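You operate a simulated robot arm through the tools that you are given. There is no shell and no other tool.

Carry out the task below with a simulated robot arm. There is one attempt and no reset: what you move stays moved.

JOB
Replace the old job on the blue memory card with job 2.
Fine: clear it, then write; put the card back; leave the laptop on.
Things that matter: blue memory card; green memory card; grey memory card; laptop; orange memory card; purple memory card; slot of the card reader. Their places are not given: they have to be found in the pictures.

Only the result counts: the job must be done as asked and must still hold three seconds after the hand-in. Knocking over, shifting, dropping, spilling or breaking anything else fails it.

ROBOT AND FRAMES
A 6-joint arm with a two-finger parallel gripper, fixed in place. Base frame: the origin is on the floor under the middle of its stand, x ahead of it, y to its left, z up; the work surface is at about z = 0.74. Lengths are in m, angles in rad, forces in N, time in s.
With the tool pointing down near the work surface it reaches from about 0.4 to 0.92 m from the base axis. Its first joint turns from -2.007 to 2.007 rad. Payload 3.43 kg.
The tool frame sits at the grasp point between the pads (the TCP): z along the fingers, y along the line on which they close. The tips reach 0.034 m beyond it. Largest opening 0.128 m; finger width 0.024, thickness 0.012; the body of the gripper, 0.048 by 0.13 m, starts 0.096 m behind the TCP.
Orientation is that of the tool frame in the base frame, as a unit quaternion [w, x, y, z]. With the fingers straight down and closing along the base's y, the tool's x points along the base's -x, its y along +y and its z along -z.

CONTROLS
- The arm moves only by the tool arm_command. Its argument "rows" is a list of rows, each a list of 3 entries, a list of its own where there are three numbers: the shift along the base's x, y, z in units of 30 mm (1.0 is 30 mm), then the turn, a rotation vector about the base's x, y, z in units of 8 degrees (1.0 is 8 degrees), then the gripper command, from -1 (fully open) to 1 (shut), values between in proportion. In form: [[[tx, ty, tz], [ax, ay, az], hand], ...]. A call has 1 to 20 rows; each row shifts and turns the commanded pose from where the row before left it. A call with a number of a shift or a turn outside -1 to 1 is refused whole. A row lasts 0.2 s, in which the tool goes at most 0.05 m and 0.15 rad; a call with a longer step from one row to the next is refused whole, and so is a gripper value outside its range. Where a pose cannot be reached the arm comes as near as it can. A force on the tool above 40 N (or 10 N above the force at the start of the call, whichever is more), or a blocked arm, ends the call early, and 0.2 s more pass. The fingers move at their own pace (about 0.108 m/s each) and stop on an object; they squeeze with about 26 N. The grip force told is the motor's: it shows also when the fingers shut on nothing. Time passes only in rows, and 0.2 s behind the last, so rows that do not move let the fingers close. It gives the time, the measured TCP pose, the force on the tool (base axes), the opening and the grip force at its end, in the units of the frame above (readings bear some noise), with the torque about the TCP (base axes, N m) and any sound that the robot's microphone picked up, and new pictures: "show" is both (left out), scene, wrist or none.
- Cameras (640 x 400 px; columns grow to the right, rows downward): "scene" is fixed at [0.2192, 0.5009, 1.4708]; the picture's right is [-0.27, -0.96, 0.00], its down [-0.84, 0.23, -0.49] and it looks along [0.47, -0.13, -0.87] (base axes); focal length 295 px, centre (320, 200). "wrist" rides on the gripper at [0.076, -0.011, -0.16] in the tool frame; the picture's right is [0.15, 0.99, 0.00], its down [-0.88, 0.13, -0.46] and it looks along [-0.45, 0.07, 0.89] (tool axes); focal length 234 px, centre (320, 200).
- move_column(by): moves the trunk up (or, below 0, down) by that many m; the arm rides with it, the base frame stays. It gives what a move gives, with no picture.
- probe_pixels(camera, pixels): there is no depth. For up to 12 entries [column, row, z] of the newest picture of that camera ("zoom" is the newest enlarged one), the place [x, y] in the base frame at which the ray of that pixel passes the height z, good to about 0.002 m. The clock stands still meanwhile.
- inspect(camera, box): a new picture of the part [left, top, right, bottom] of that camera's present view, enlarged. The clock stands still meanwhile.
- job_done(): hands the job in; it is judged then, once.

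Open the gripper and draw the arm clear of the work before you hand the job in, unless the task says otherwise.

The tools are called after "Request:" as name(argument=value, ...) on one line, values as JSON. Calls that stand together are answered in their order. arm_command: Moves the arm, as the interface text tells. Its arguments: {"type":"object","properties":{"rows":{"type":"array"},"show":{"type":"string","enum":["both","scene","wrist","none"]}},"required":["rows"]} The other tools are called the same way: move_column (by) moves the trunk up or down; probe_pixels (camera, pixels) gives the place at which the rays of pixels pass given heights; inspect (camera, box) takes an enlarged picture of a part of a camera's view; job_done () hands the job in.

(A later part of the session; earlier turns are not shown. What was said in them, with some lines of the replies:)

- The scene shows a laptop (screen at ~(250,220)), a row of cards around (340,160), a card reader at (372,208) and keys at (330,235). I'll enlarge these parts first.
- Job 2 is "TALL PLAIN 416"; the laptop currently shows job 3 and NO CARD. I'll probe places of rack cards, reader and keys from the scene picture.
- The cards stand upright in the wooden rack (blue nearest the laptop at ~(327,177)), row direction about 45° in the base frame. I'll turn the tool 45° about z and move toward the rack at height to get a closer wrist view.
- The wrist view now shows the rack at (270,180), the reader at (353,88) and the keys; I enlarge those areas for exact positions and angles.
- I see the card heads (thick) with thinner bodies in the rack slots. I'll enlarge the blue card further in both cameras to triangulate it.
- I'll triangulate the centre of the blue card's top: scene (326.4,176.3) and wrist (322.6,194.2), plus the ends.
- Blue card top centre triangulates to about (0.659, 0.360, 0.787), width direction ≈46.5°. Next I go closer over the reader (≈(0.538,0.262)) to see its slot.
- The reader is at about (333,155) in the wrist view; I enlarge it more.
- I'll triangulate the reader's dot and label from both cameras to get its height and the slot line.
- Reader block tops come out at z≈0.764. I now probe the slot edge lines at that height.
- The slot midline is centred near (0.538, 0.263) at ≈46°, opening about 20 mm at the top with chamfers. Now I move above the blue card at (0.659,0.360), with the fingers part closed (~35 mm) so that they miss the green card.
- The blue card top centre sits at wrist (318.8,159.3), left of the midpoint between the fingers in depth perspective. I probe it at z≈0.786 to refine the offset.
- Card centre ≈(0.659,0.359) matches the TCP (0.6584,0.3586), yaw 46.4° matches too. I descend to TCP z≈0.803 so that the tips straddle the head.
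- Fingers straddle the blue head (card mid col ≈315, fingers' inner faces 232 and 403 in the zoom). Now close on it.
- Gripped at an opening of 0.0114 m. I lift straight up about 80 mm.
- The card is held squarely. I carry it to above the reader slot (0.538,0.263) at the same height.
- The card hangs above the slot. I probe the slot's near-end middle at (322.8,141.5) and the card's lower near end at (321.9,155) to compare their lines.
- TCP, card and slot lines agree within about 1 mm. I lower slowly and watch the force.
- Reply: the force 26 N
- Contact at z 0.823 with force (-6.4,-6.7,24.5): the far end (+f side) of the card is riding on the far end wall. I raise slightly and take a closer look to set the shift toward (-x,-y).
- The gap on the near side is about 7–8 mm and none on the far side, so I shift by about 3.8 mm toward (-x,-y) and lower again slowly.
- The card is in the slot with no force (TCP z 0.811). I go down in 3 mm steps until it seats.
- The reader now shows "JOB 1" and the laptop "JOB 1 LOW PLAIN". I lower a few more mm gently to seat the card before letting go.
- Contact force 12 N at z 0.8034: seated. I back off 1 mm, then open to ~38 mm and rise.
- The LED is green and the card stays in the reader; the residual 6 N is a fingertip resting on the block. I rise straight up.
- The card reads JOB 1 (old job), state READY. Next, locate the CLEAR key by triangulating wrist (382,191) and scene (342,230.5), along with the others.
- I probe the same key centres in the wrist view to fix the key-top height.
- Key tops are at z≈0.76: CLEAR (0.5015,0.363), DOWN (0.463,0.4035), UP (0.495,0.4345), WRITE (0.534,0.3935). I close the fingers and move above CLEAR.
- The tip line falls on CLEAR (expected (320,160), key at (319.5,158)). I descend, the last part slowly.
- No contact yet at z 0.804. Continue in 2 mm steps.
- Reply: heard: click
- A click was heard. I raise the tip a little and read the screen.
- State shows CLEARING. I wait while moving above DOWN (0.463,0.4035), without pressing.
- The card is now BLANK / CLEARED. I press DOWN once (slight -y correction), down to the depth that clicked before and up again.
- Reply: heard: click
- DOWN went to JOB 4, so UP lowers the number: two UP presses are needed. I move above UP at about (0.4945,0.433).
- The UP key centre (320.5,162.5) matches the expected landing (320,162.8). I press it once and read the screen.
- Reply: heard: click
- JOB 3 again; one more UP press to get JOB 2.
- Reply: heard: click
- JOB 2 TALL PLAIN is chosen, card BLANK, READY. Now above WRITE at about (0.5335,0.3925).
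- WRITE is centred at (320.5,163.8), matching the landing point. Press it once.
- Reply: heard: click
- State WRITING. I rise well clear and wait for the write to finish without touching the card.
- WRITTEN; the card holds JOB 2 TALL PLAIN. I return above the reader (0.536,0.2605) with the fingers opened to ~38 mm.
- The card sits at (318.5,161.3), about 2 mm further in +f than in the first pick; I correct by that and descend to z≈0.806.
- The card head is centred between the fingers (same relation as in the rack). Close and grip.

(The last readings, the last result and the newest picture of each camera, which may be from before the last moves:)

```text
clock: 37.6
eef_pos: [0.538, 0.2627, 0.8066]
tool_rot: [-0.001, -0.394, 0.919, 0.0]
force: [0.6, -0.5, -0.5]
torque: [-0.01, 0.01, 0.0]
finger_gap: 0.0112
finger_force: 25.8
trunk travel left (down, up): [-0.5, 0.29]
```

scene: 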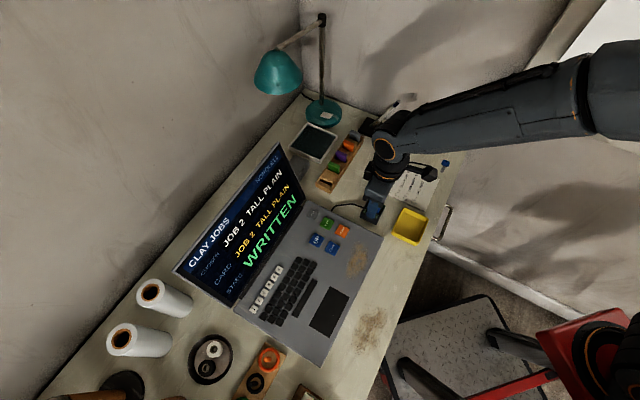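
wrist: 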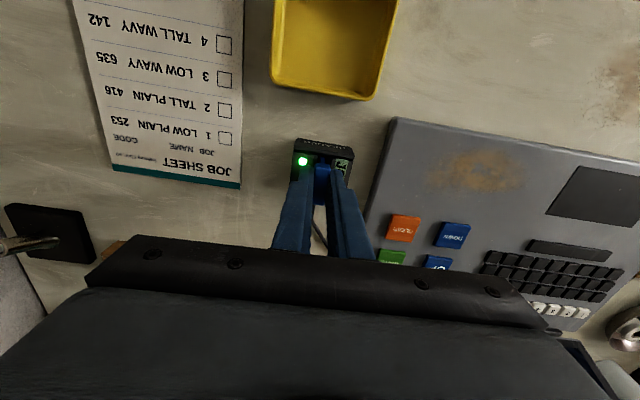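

Gripped at 0.0112 m. Lift straight up about 90 mm.

Request:
arm_command(rows=[[[0, 0, 0.3], [0, 0, 0], 1], [[0, 0, 0.5], [0, 0, 0], 1], [[0, 0, 0.8], [0, 0, 0], 1], [[0, 0, 0.9], [0, 0, 0], 1], [[0, 0, 0.4], [0, 0, 0], 1], [[0, 0, 0], [0, 0, 0], 1]])

Request:
inspect(camera="wrist", box=[260, 100, 380, 200])

Request:
inspect(camera="scene", box=[340, 165, 420, 225])

```text
clock: 39.0
eef_pos: [0.5372, 0.2614, 0.8922]
tool_rot: [0.0, -0.395, 0.919, -0.001]
force: [0.5, 0.8, -0.1]
torque: [0.0, -0.02, 0.04]
finger_gap: 0.0114
finger_force: 25.5
trunk travel left (down, up): [-0.5, 0.29]
```

scene: 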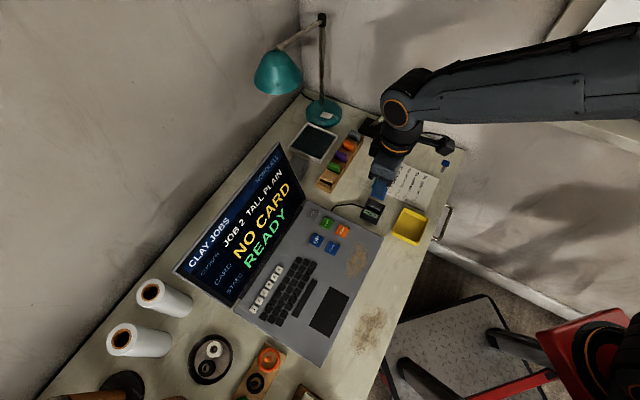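
wrist: 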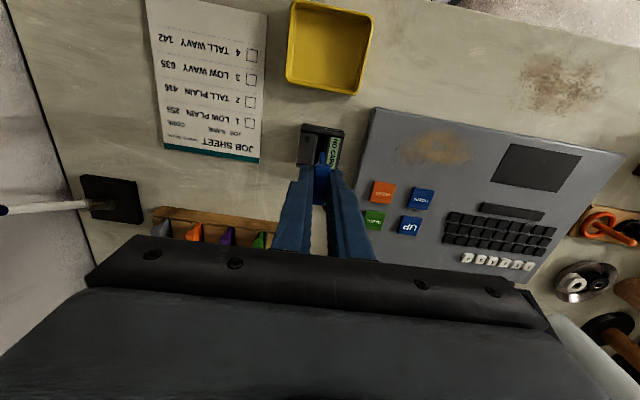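

```text
4.00 times, centred on (320, 150) of wrist
```

zoom: 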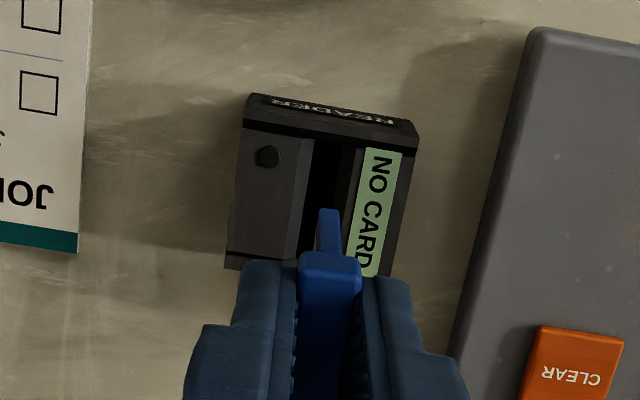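

```text
6.67 times, centred on (380, 195) of scene
```

zoom: 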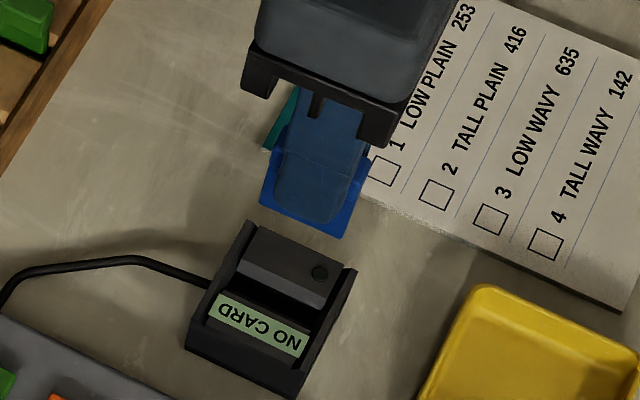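

The card is out and the reader shows NO CARD. The card sits nearly as in the first lift (~1 mm toward -f, ~3 mm lower), so I go to TCP ≈(0.6588,0.3596) above the empty rack slot.

Request:
arm_command(rows=[[[0.808, 0.651, 0], [0, 0, 0], 1], [[0.808, 0.651, 0], [0, 0, 0], 1], [[0.808, 0.651, 0], [0, 0, 0], 1], [[0.808, 0.651, 0], [0, 0, 0], 1], [[0.808, 0.651, 0], [0, 0, 0], 1], [[0, 0, -0.5], [0, 0, 0], 1], [[0, 0, -0.4], [0, 0, 0], 1], [[0, 0, 0], [0, 0, 0], 1]])

Request:
inspect(camera="wrist", box=[270, 110, 370, 200])

Request:
inspect(camera="scene", box=[300, 140, 360, 200])

```text
clock: 40.8
eef_pos: [0.6581, 0.3593, 0.8635]
tool_rot: [0.0, -0.394, 0.919, -0.001]
force: [-0.1, 0.2, 0.2]
torque: [0.01, -0.02, 0.0]
finger_gap: 0.0111
finger_force: 26.5
trunk travel left (down, up): [-0.5, 0.29]
```

scene: 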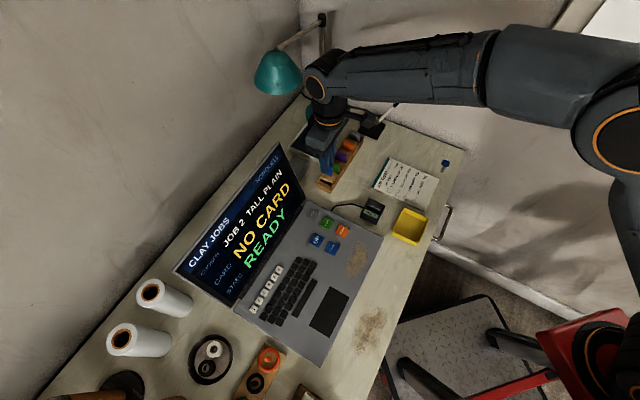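
wrist: 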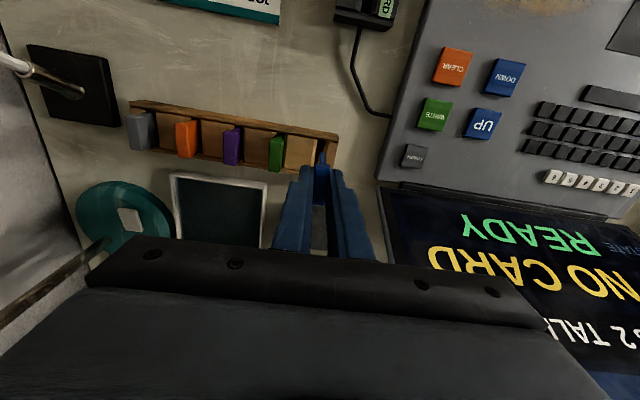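

```text
4.44 times, centred on (320, 155) of wrist
```

zoom: 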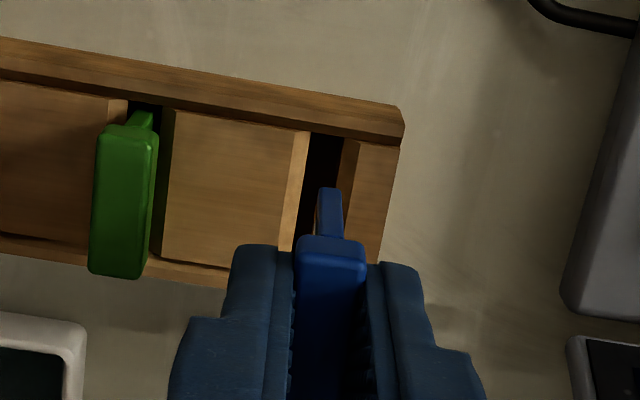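

```text
6.67 times, centred on (330, 170) of scene
```

zoom: 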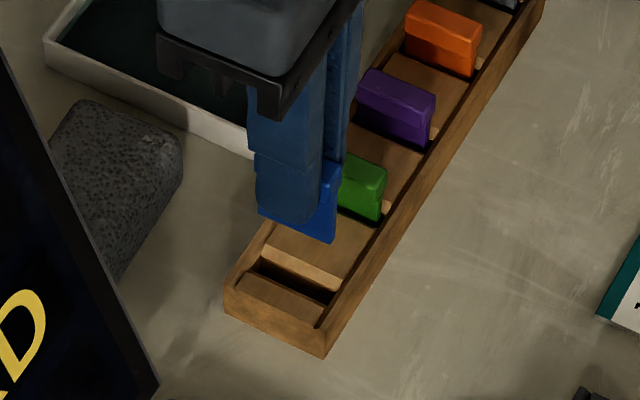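

The card lines up with the empty slot; I add ~1 mm in +f and lower to just above the rack.

Request:
arm_command(rows=[[[0.024, 0.024, -0.4], [0, 0, 0], 1], [[0, 0, -0.4], [0, 0, 0], 1], [[0, 0, -0.15], [0, 0, 0], 1], [[0, 0, 0], [0, 0, 0], 1]])

Request:
inspect(camera="wrist", box=[270, 110, 370, 200])

Request:
inspect(camera="scene", box=[305, 155, 355, 200])

```text
clock: 41.8
eef_pos: [0.6598, 0.3594, 0.8354]
tool_rot: [0.0, -0.394, 0.919, 0.001]
force: [0.7, 0.8, 0.0]
torque: [-0.01, 0.01, -0.02]
finger_gap: 0.0112
finger_force: 26.0
trunk travel left (down, up): [-0.5, 0.29]
```

scene: 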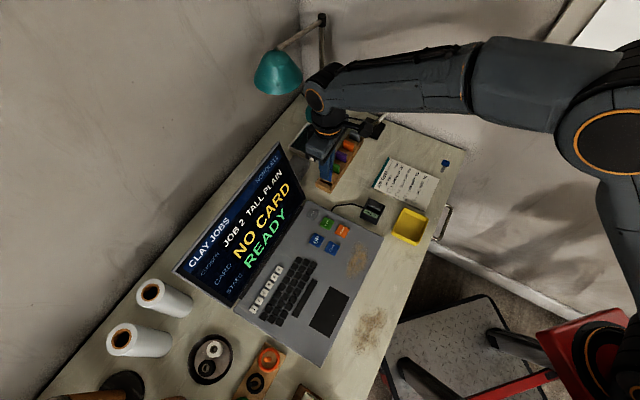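
wrist: 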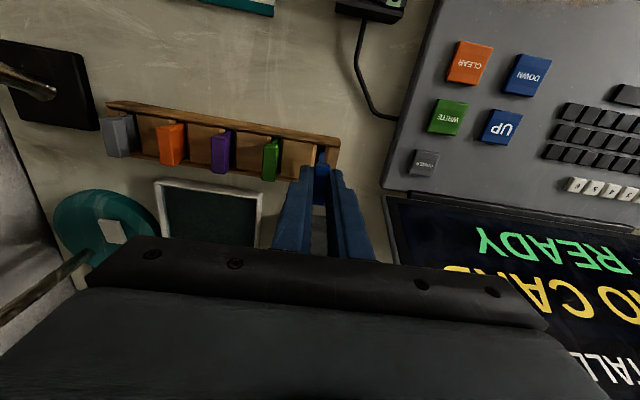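

```text
4.44 times, centred on (320, 155) of wrist
```

zoom: 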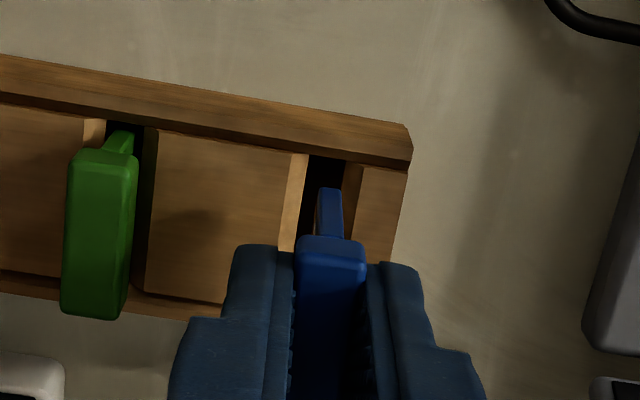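

```text
8.89 times, centred on (330, 178) of scene
```

zoom: 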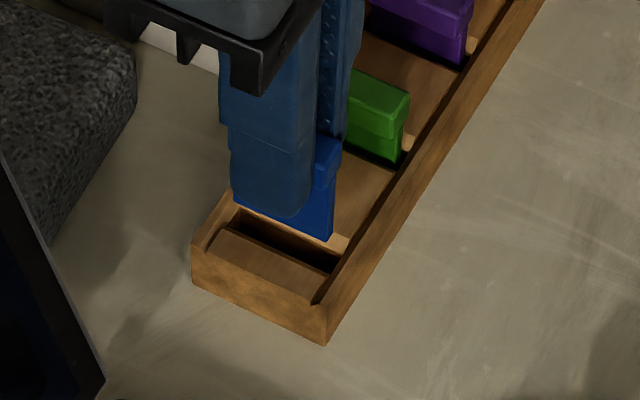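

The card bottom (z≈0.774) is right over the slot opening. I lower in small steps and watch the forces.

Request:
arm_command(rows=[[[0, 0, -0.15], [0, 0, 0], 1], [[0, 0, -0.15], [0, 0, 0], 1], [[0, 0, -0.12], [0, 0, 0], 1], [[0, 0, 0], [0, 0, 0], 1]])

Request:
inspect(camera="wrist", box=[270, 110, 370, 200])

Request:
inspect(camera="scene", box=[305, 155, 355, 200])

```text
clock: 42.8
eef_pos: [0.6589, 0.3598, 0.8237]
tool_rot: [0.001, -0.394, 0.919, -0.001]
force: [-0.9, -0.3, 0.3]
torque: [-0.01, 0.0, 0.03]
finger_gap: 0.0115
finger_force: 26.1
trunk travel left (down, up): [-0.5, 0.29]
```

scene: 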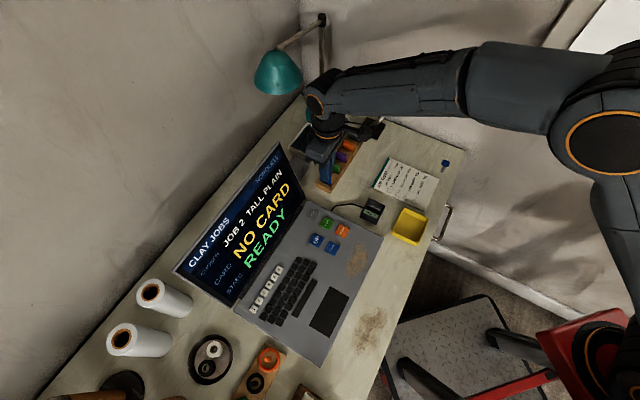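
wrist: 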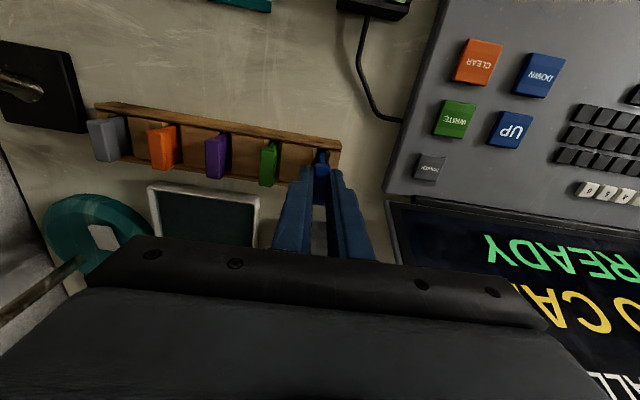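

```text
4.44 times, centred on (320, 155) of wrist
```

zoom: 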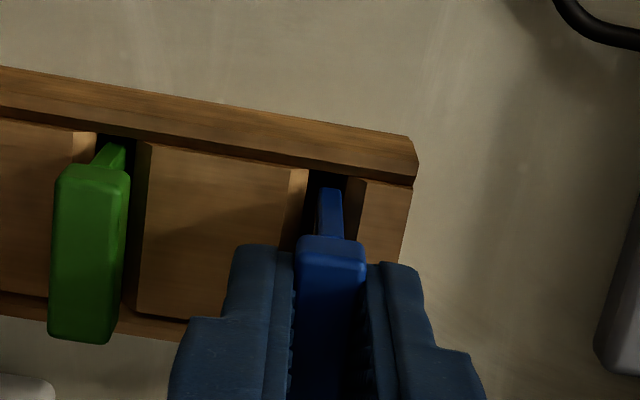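

```text
8.89 times, centred on (330, 178) of scene
```

zoom: 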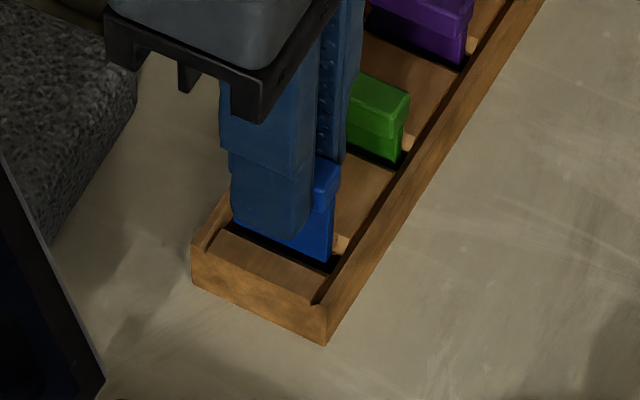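

No force and the card is at the slot mouth, aligned. I continue in 3 mm steps.

Request:
arm_command(rows=[[[0, 0, -0.1], [0, 0, 0], 1], [[0, 0, -0.1], [0, 0, 0], 1], [[0, 0, -0.1], [0, 0, 0], 1], [[0, 0, 0], [0, 0, 0], 1]], show="none")

```text
clock: 43.8
eef_pos: [0.6591, 0.3597, 0.8154]
tool_rot: [0.0, -0.395, 0.919, 0.001]
force: [1.3, 0.2, 0.0]
torque: [-0.02, -0.07, -0.04]
finger_gap: 0.0114
finger_force: 25.3
trunk travel left (down, up): [-0.5, 0.29]
```

Still free at z 0.815. I keep lowering gently.

Request:
arm_command(rows=[[[0, 0, -0.1], [0, 0, 0], 1], [[0, 0, -0.1], [0, 0, 0], 1], [[0, 0, 0], [0, 0, 0], 1]])

Request:
inspect(camera="wrist", box=[270, 110, 370, 200])

Request:
inspect(camera="scene", box=[305, 155, 355, 200])

```text
clock: 44.6
eef_pos: [0.6587, 0.36, 0.81]
tool_rot: [0.0, -0.393, 0.919, 0.0]
force: [0.0, -0.1, -0.2]
torque: [-0.01, 0.0, -0.01]
finger_gap: 0.0116
finger_force: 25.7
trunk travel left (down, up): [-0.5, 0.29]
```

scene: 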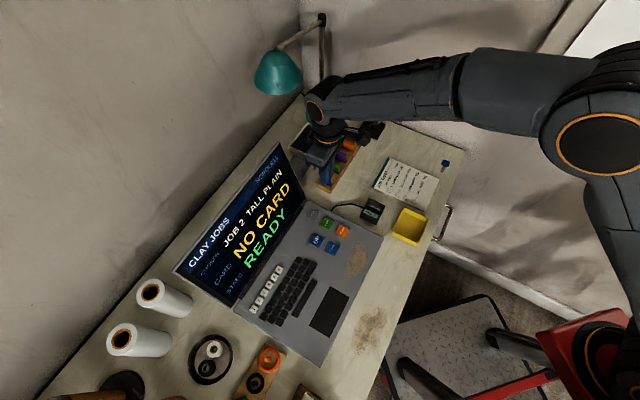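
wrist: 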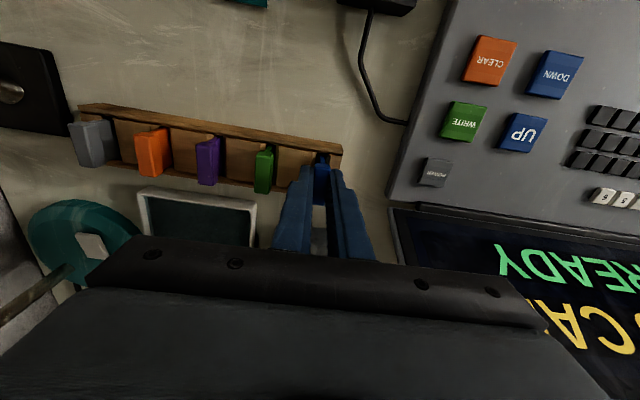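

```text
4.44 times, centred on (320, 155) of wrist
```

zoom: 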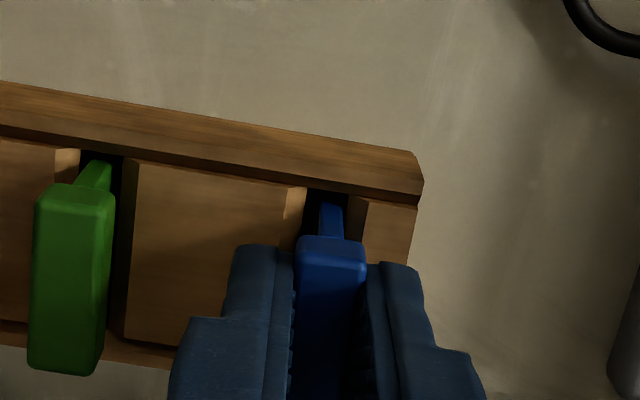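

```text
8.89 times, centred on (330, 178) of scene
```

zoom: 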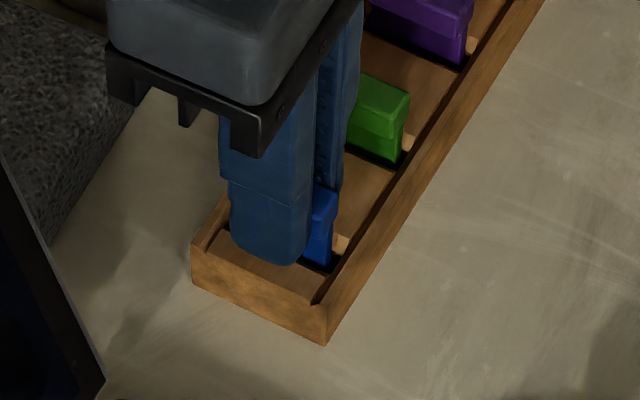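

The card is well into the slot (z 0.810, no force). A few more mm until it touches bottom.

Request:
arm_command(rows=[[[0, 0, -0.08], [0, 0, 0], 1], [[0, 0, -0.05], [0, 0, 0], 1], [[0, 0, 0], [0, 0, 0], 1]], show="none")

```text
clock: 45.4
eef_pos: [0.6598, 0.3597, 0.8049]
tool_rot: [0.0, -0.393, 0.919, 0.0]
force: [-0.2, 1.0, 1.9]
torque: [0.02, 0.03, 0.01]
finger_gap: 0.0114
finger_force: 26.3
trunk travel left (down, up): [-0.5, 0.29]
```

Slight force (1.9 N) at z 0.805, near the bottom. One more ~1.2 mm step.

Request:
arm_command(rows=[[[0, 0, -0.04], [0, 0, 0], 1], [[0, 0, 0], [0, 0, 0], 1]], show="none")

```text
clock: 46.0
eef_pos: [0.6592, 0.361, 0.8042]
tool_rot: [0.0, -0.394, 0.919, 0.0]
force: [0.1, -0.4, 11.6]
torque: [-0.06, 0.03, 0.02]
finger_gap: 0.0113
finger_force: 25.9
trunk travel left (down, up): [-0.5, 0.29]
```

Seated with 11.6 N straight up. Back off ~1 mm and open to 38 mm.

Request:
arm_command(rows=[[[0, 0, 0.03], [0, 0, 0], 1], [[0, 0, 0], [0, 0, 0], 0.7], [[0, 0, 0], [0, 0, 0], 0.45], [[0, 0, 0], [0, 0, 0], 0.45]])

Request:
inspect(camera="wrist", box=[240, 120, 400, 220])

```text
clock: 47.0
eef_pos: [0.6592, 0.359, 0.8041]
tool_rot: [-0.001, -0.394, 0.919, 0.0]
force: [-0.1, -0.5, 0.2]
torque: [0.01, 0.02, -0.03]
finger_gap: 0.0354
finger_force: 0.1
trunk travel left (down, up): [-0.5, 0.29]
```

scene: 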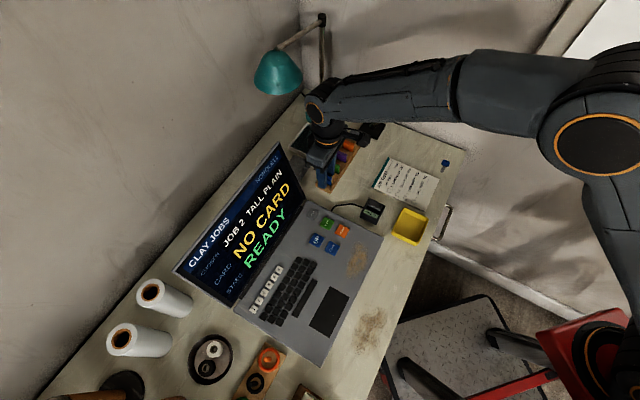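
wrist: 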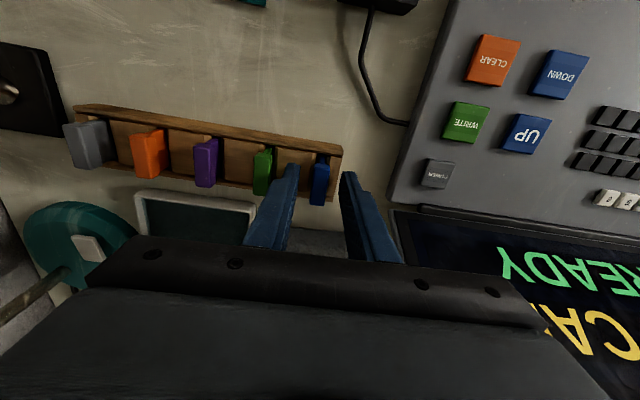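

```text
4.00 times, centred on (320, 170) of wrist
```

zoom: 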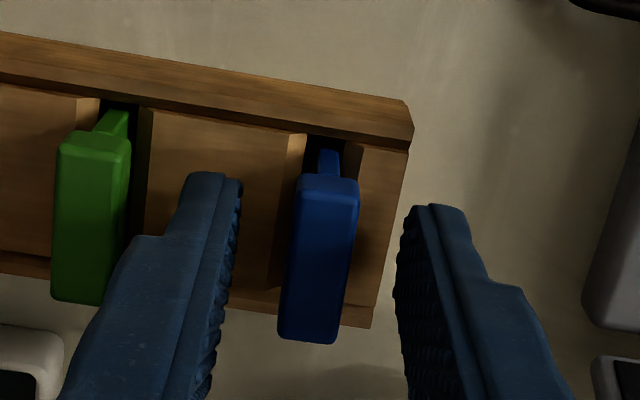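

The blue card stands free in its slot. I rise straight up and then draw the arm clear.

Request:
arm_command(rows=[[[0, 0, 0.3], [0, 0, 0], 0.45], [[0, 0, 0.7], [0, 0, 0], 0.45], [[0, 0, 0.9], [0, 0, 0], 0.45], [[0, 0, 0.9], [0, 0, 0], 0.45], [[0, 0, 0.9], [0, 0, 0], 0.45], [[-0.5, -0.5, 0.9], [0, 0, 0], -1], [[-0.7, -0.7, 0.5], [0, 0, 0], -1], [[-0.7, -0.7, 0], [0, 0, 0], -1], [[-0.5, -0.8, 0], [0, 0, 0], -1], [[-0.3, -0.9, 0], [0, 0, 0], -1], [[0, -0.9, 0], [0, 0, 0], -1], [[0, -0.9, 0], [0, 0, 0], -1], [[0, 0, 0], [0, 0, 0], -1]])

Request:
inspect(camera="scene", box=[300, 120, 380, 200])

Request:
inspect(camera="scene", box=[170, 140, 400, 300])

```text
clock: 49.8
eef_pos: [0.5788, 0.1971, 0.9584]
tool_rot: [-0.001, -0.394, 0.919, 0.0]
force: [0.2, 0.6, -0.1]
torque: [-0.02, -0.01, -0.01]
finger_gap: 0.128
finger_force: 0.0
trunk travel left (down, up): [-0.5, 0.29]
```

scene: 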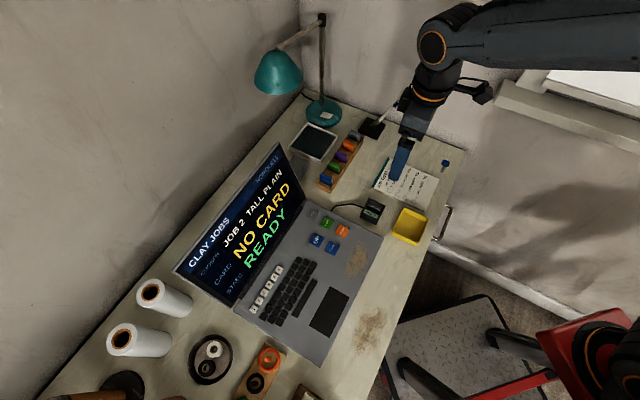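
wrist: 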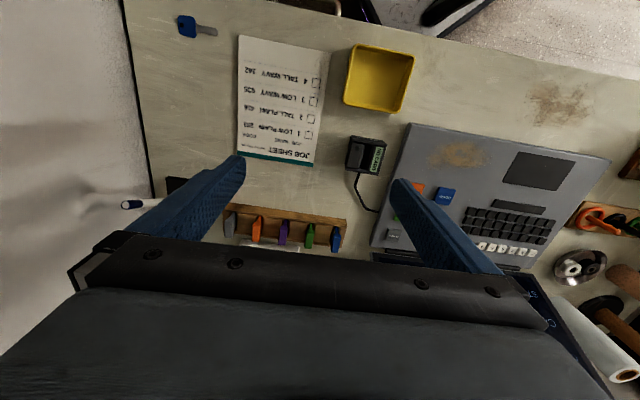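

```text
5.00 times, centred on (340, 160) of scene
```

zoom: 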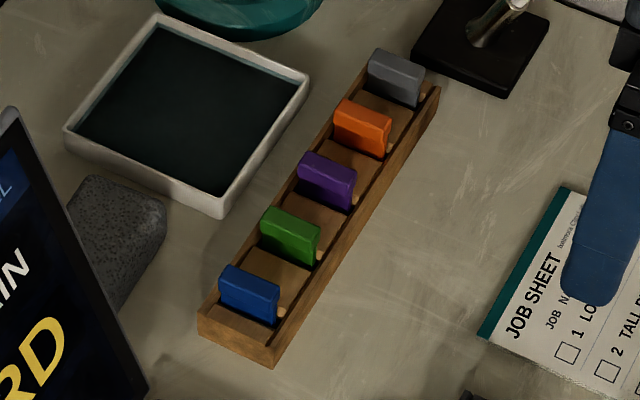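

```text
2.50 times, centred on (285, 220) of scene
```

zoom: 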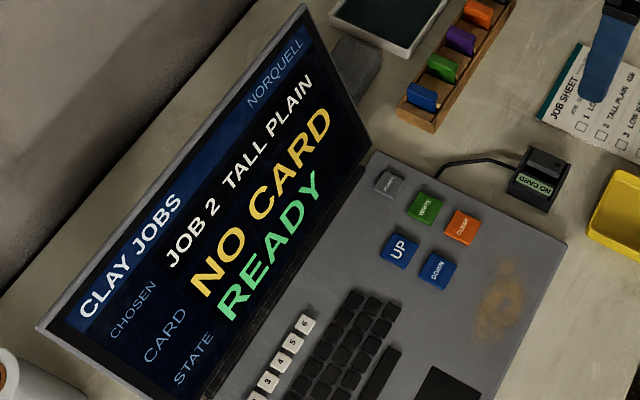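

The blue card is back in its rack slot, the other cards are where they were, the laptop is on (NO CARD, READY), and the gripper is open and clear. I hand the job in.

Request:
job_done()

```text
The job is handed in.
```

The blue memory card now holds job 2 (TALL PLAIN) and is back in its slot in the rack. I handed the job in; it gave no verdict beyond confirming it was received.

- **Old job:** the card held job 1 (LOW PLAIN). I pressed CLEAR and waited for the laptop to show BLANK and CLEARED before writing.
- **New job:** I chose job 2, pressed WRITE, and waited until the laptop showed WRITTEN and the reader showed JOB 2. My first press, DOWN, went to job 4, so it took two UP presses to reach job 2.
- **Laptop:** it was left on, showing NO CARD and READY.
- **Everything else:** the other four cards look undisturbed in the last pictures, and the arm is clear with the gripper open.

On the first try the card touched the end wall of the reader slot. I lifted it, shifted it about 4 mm and it went in freely.
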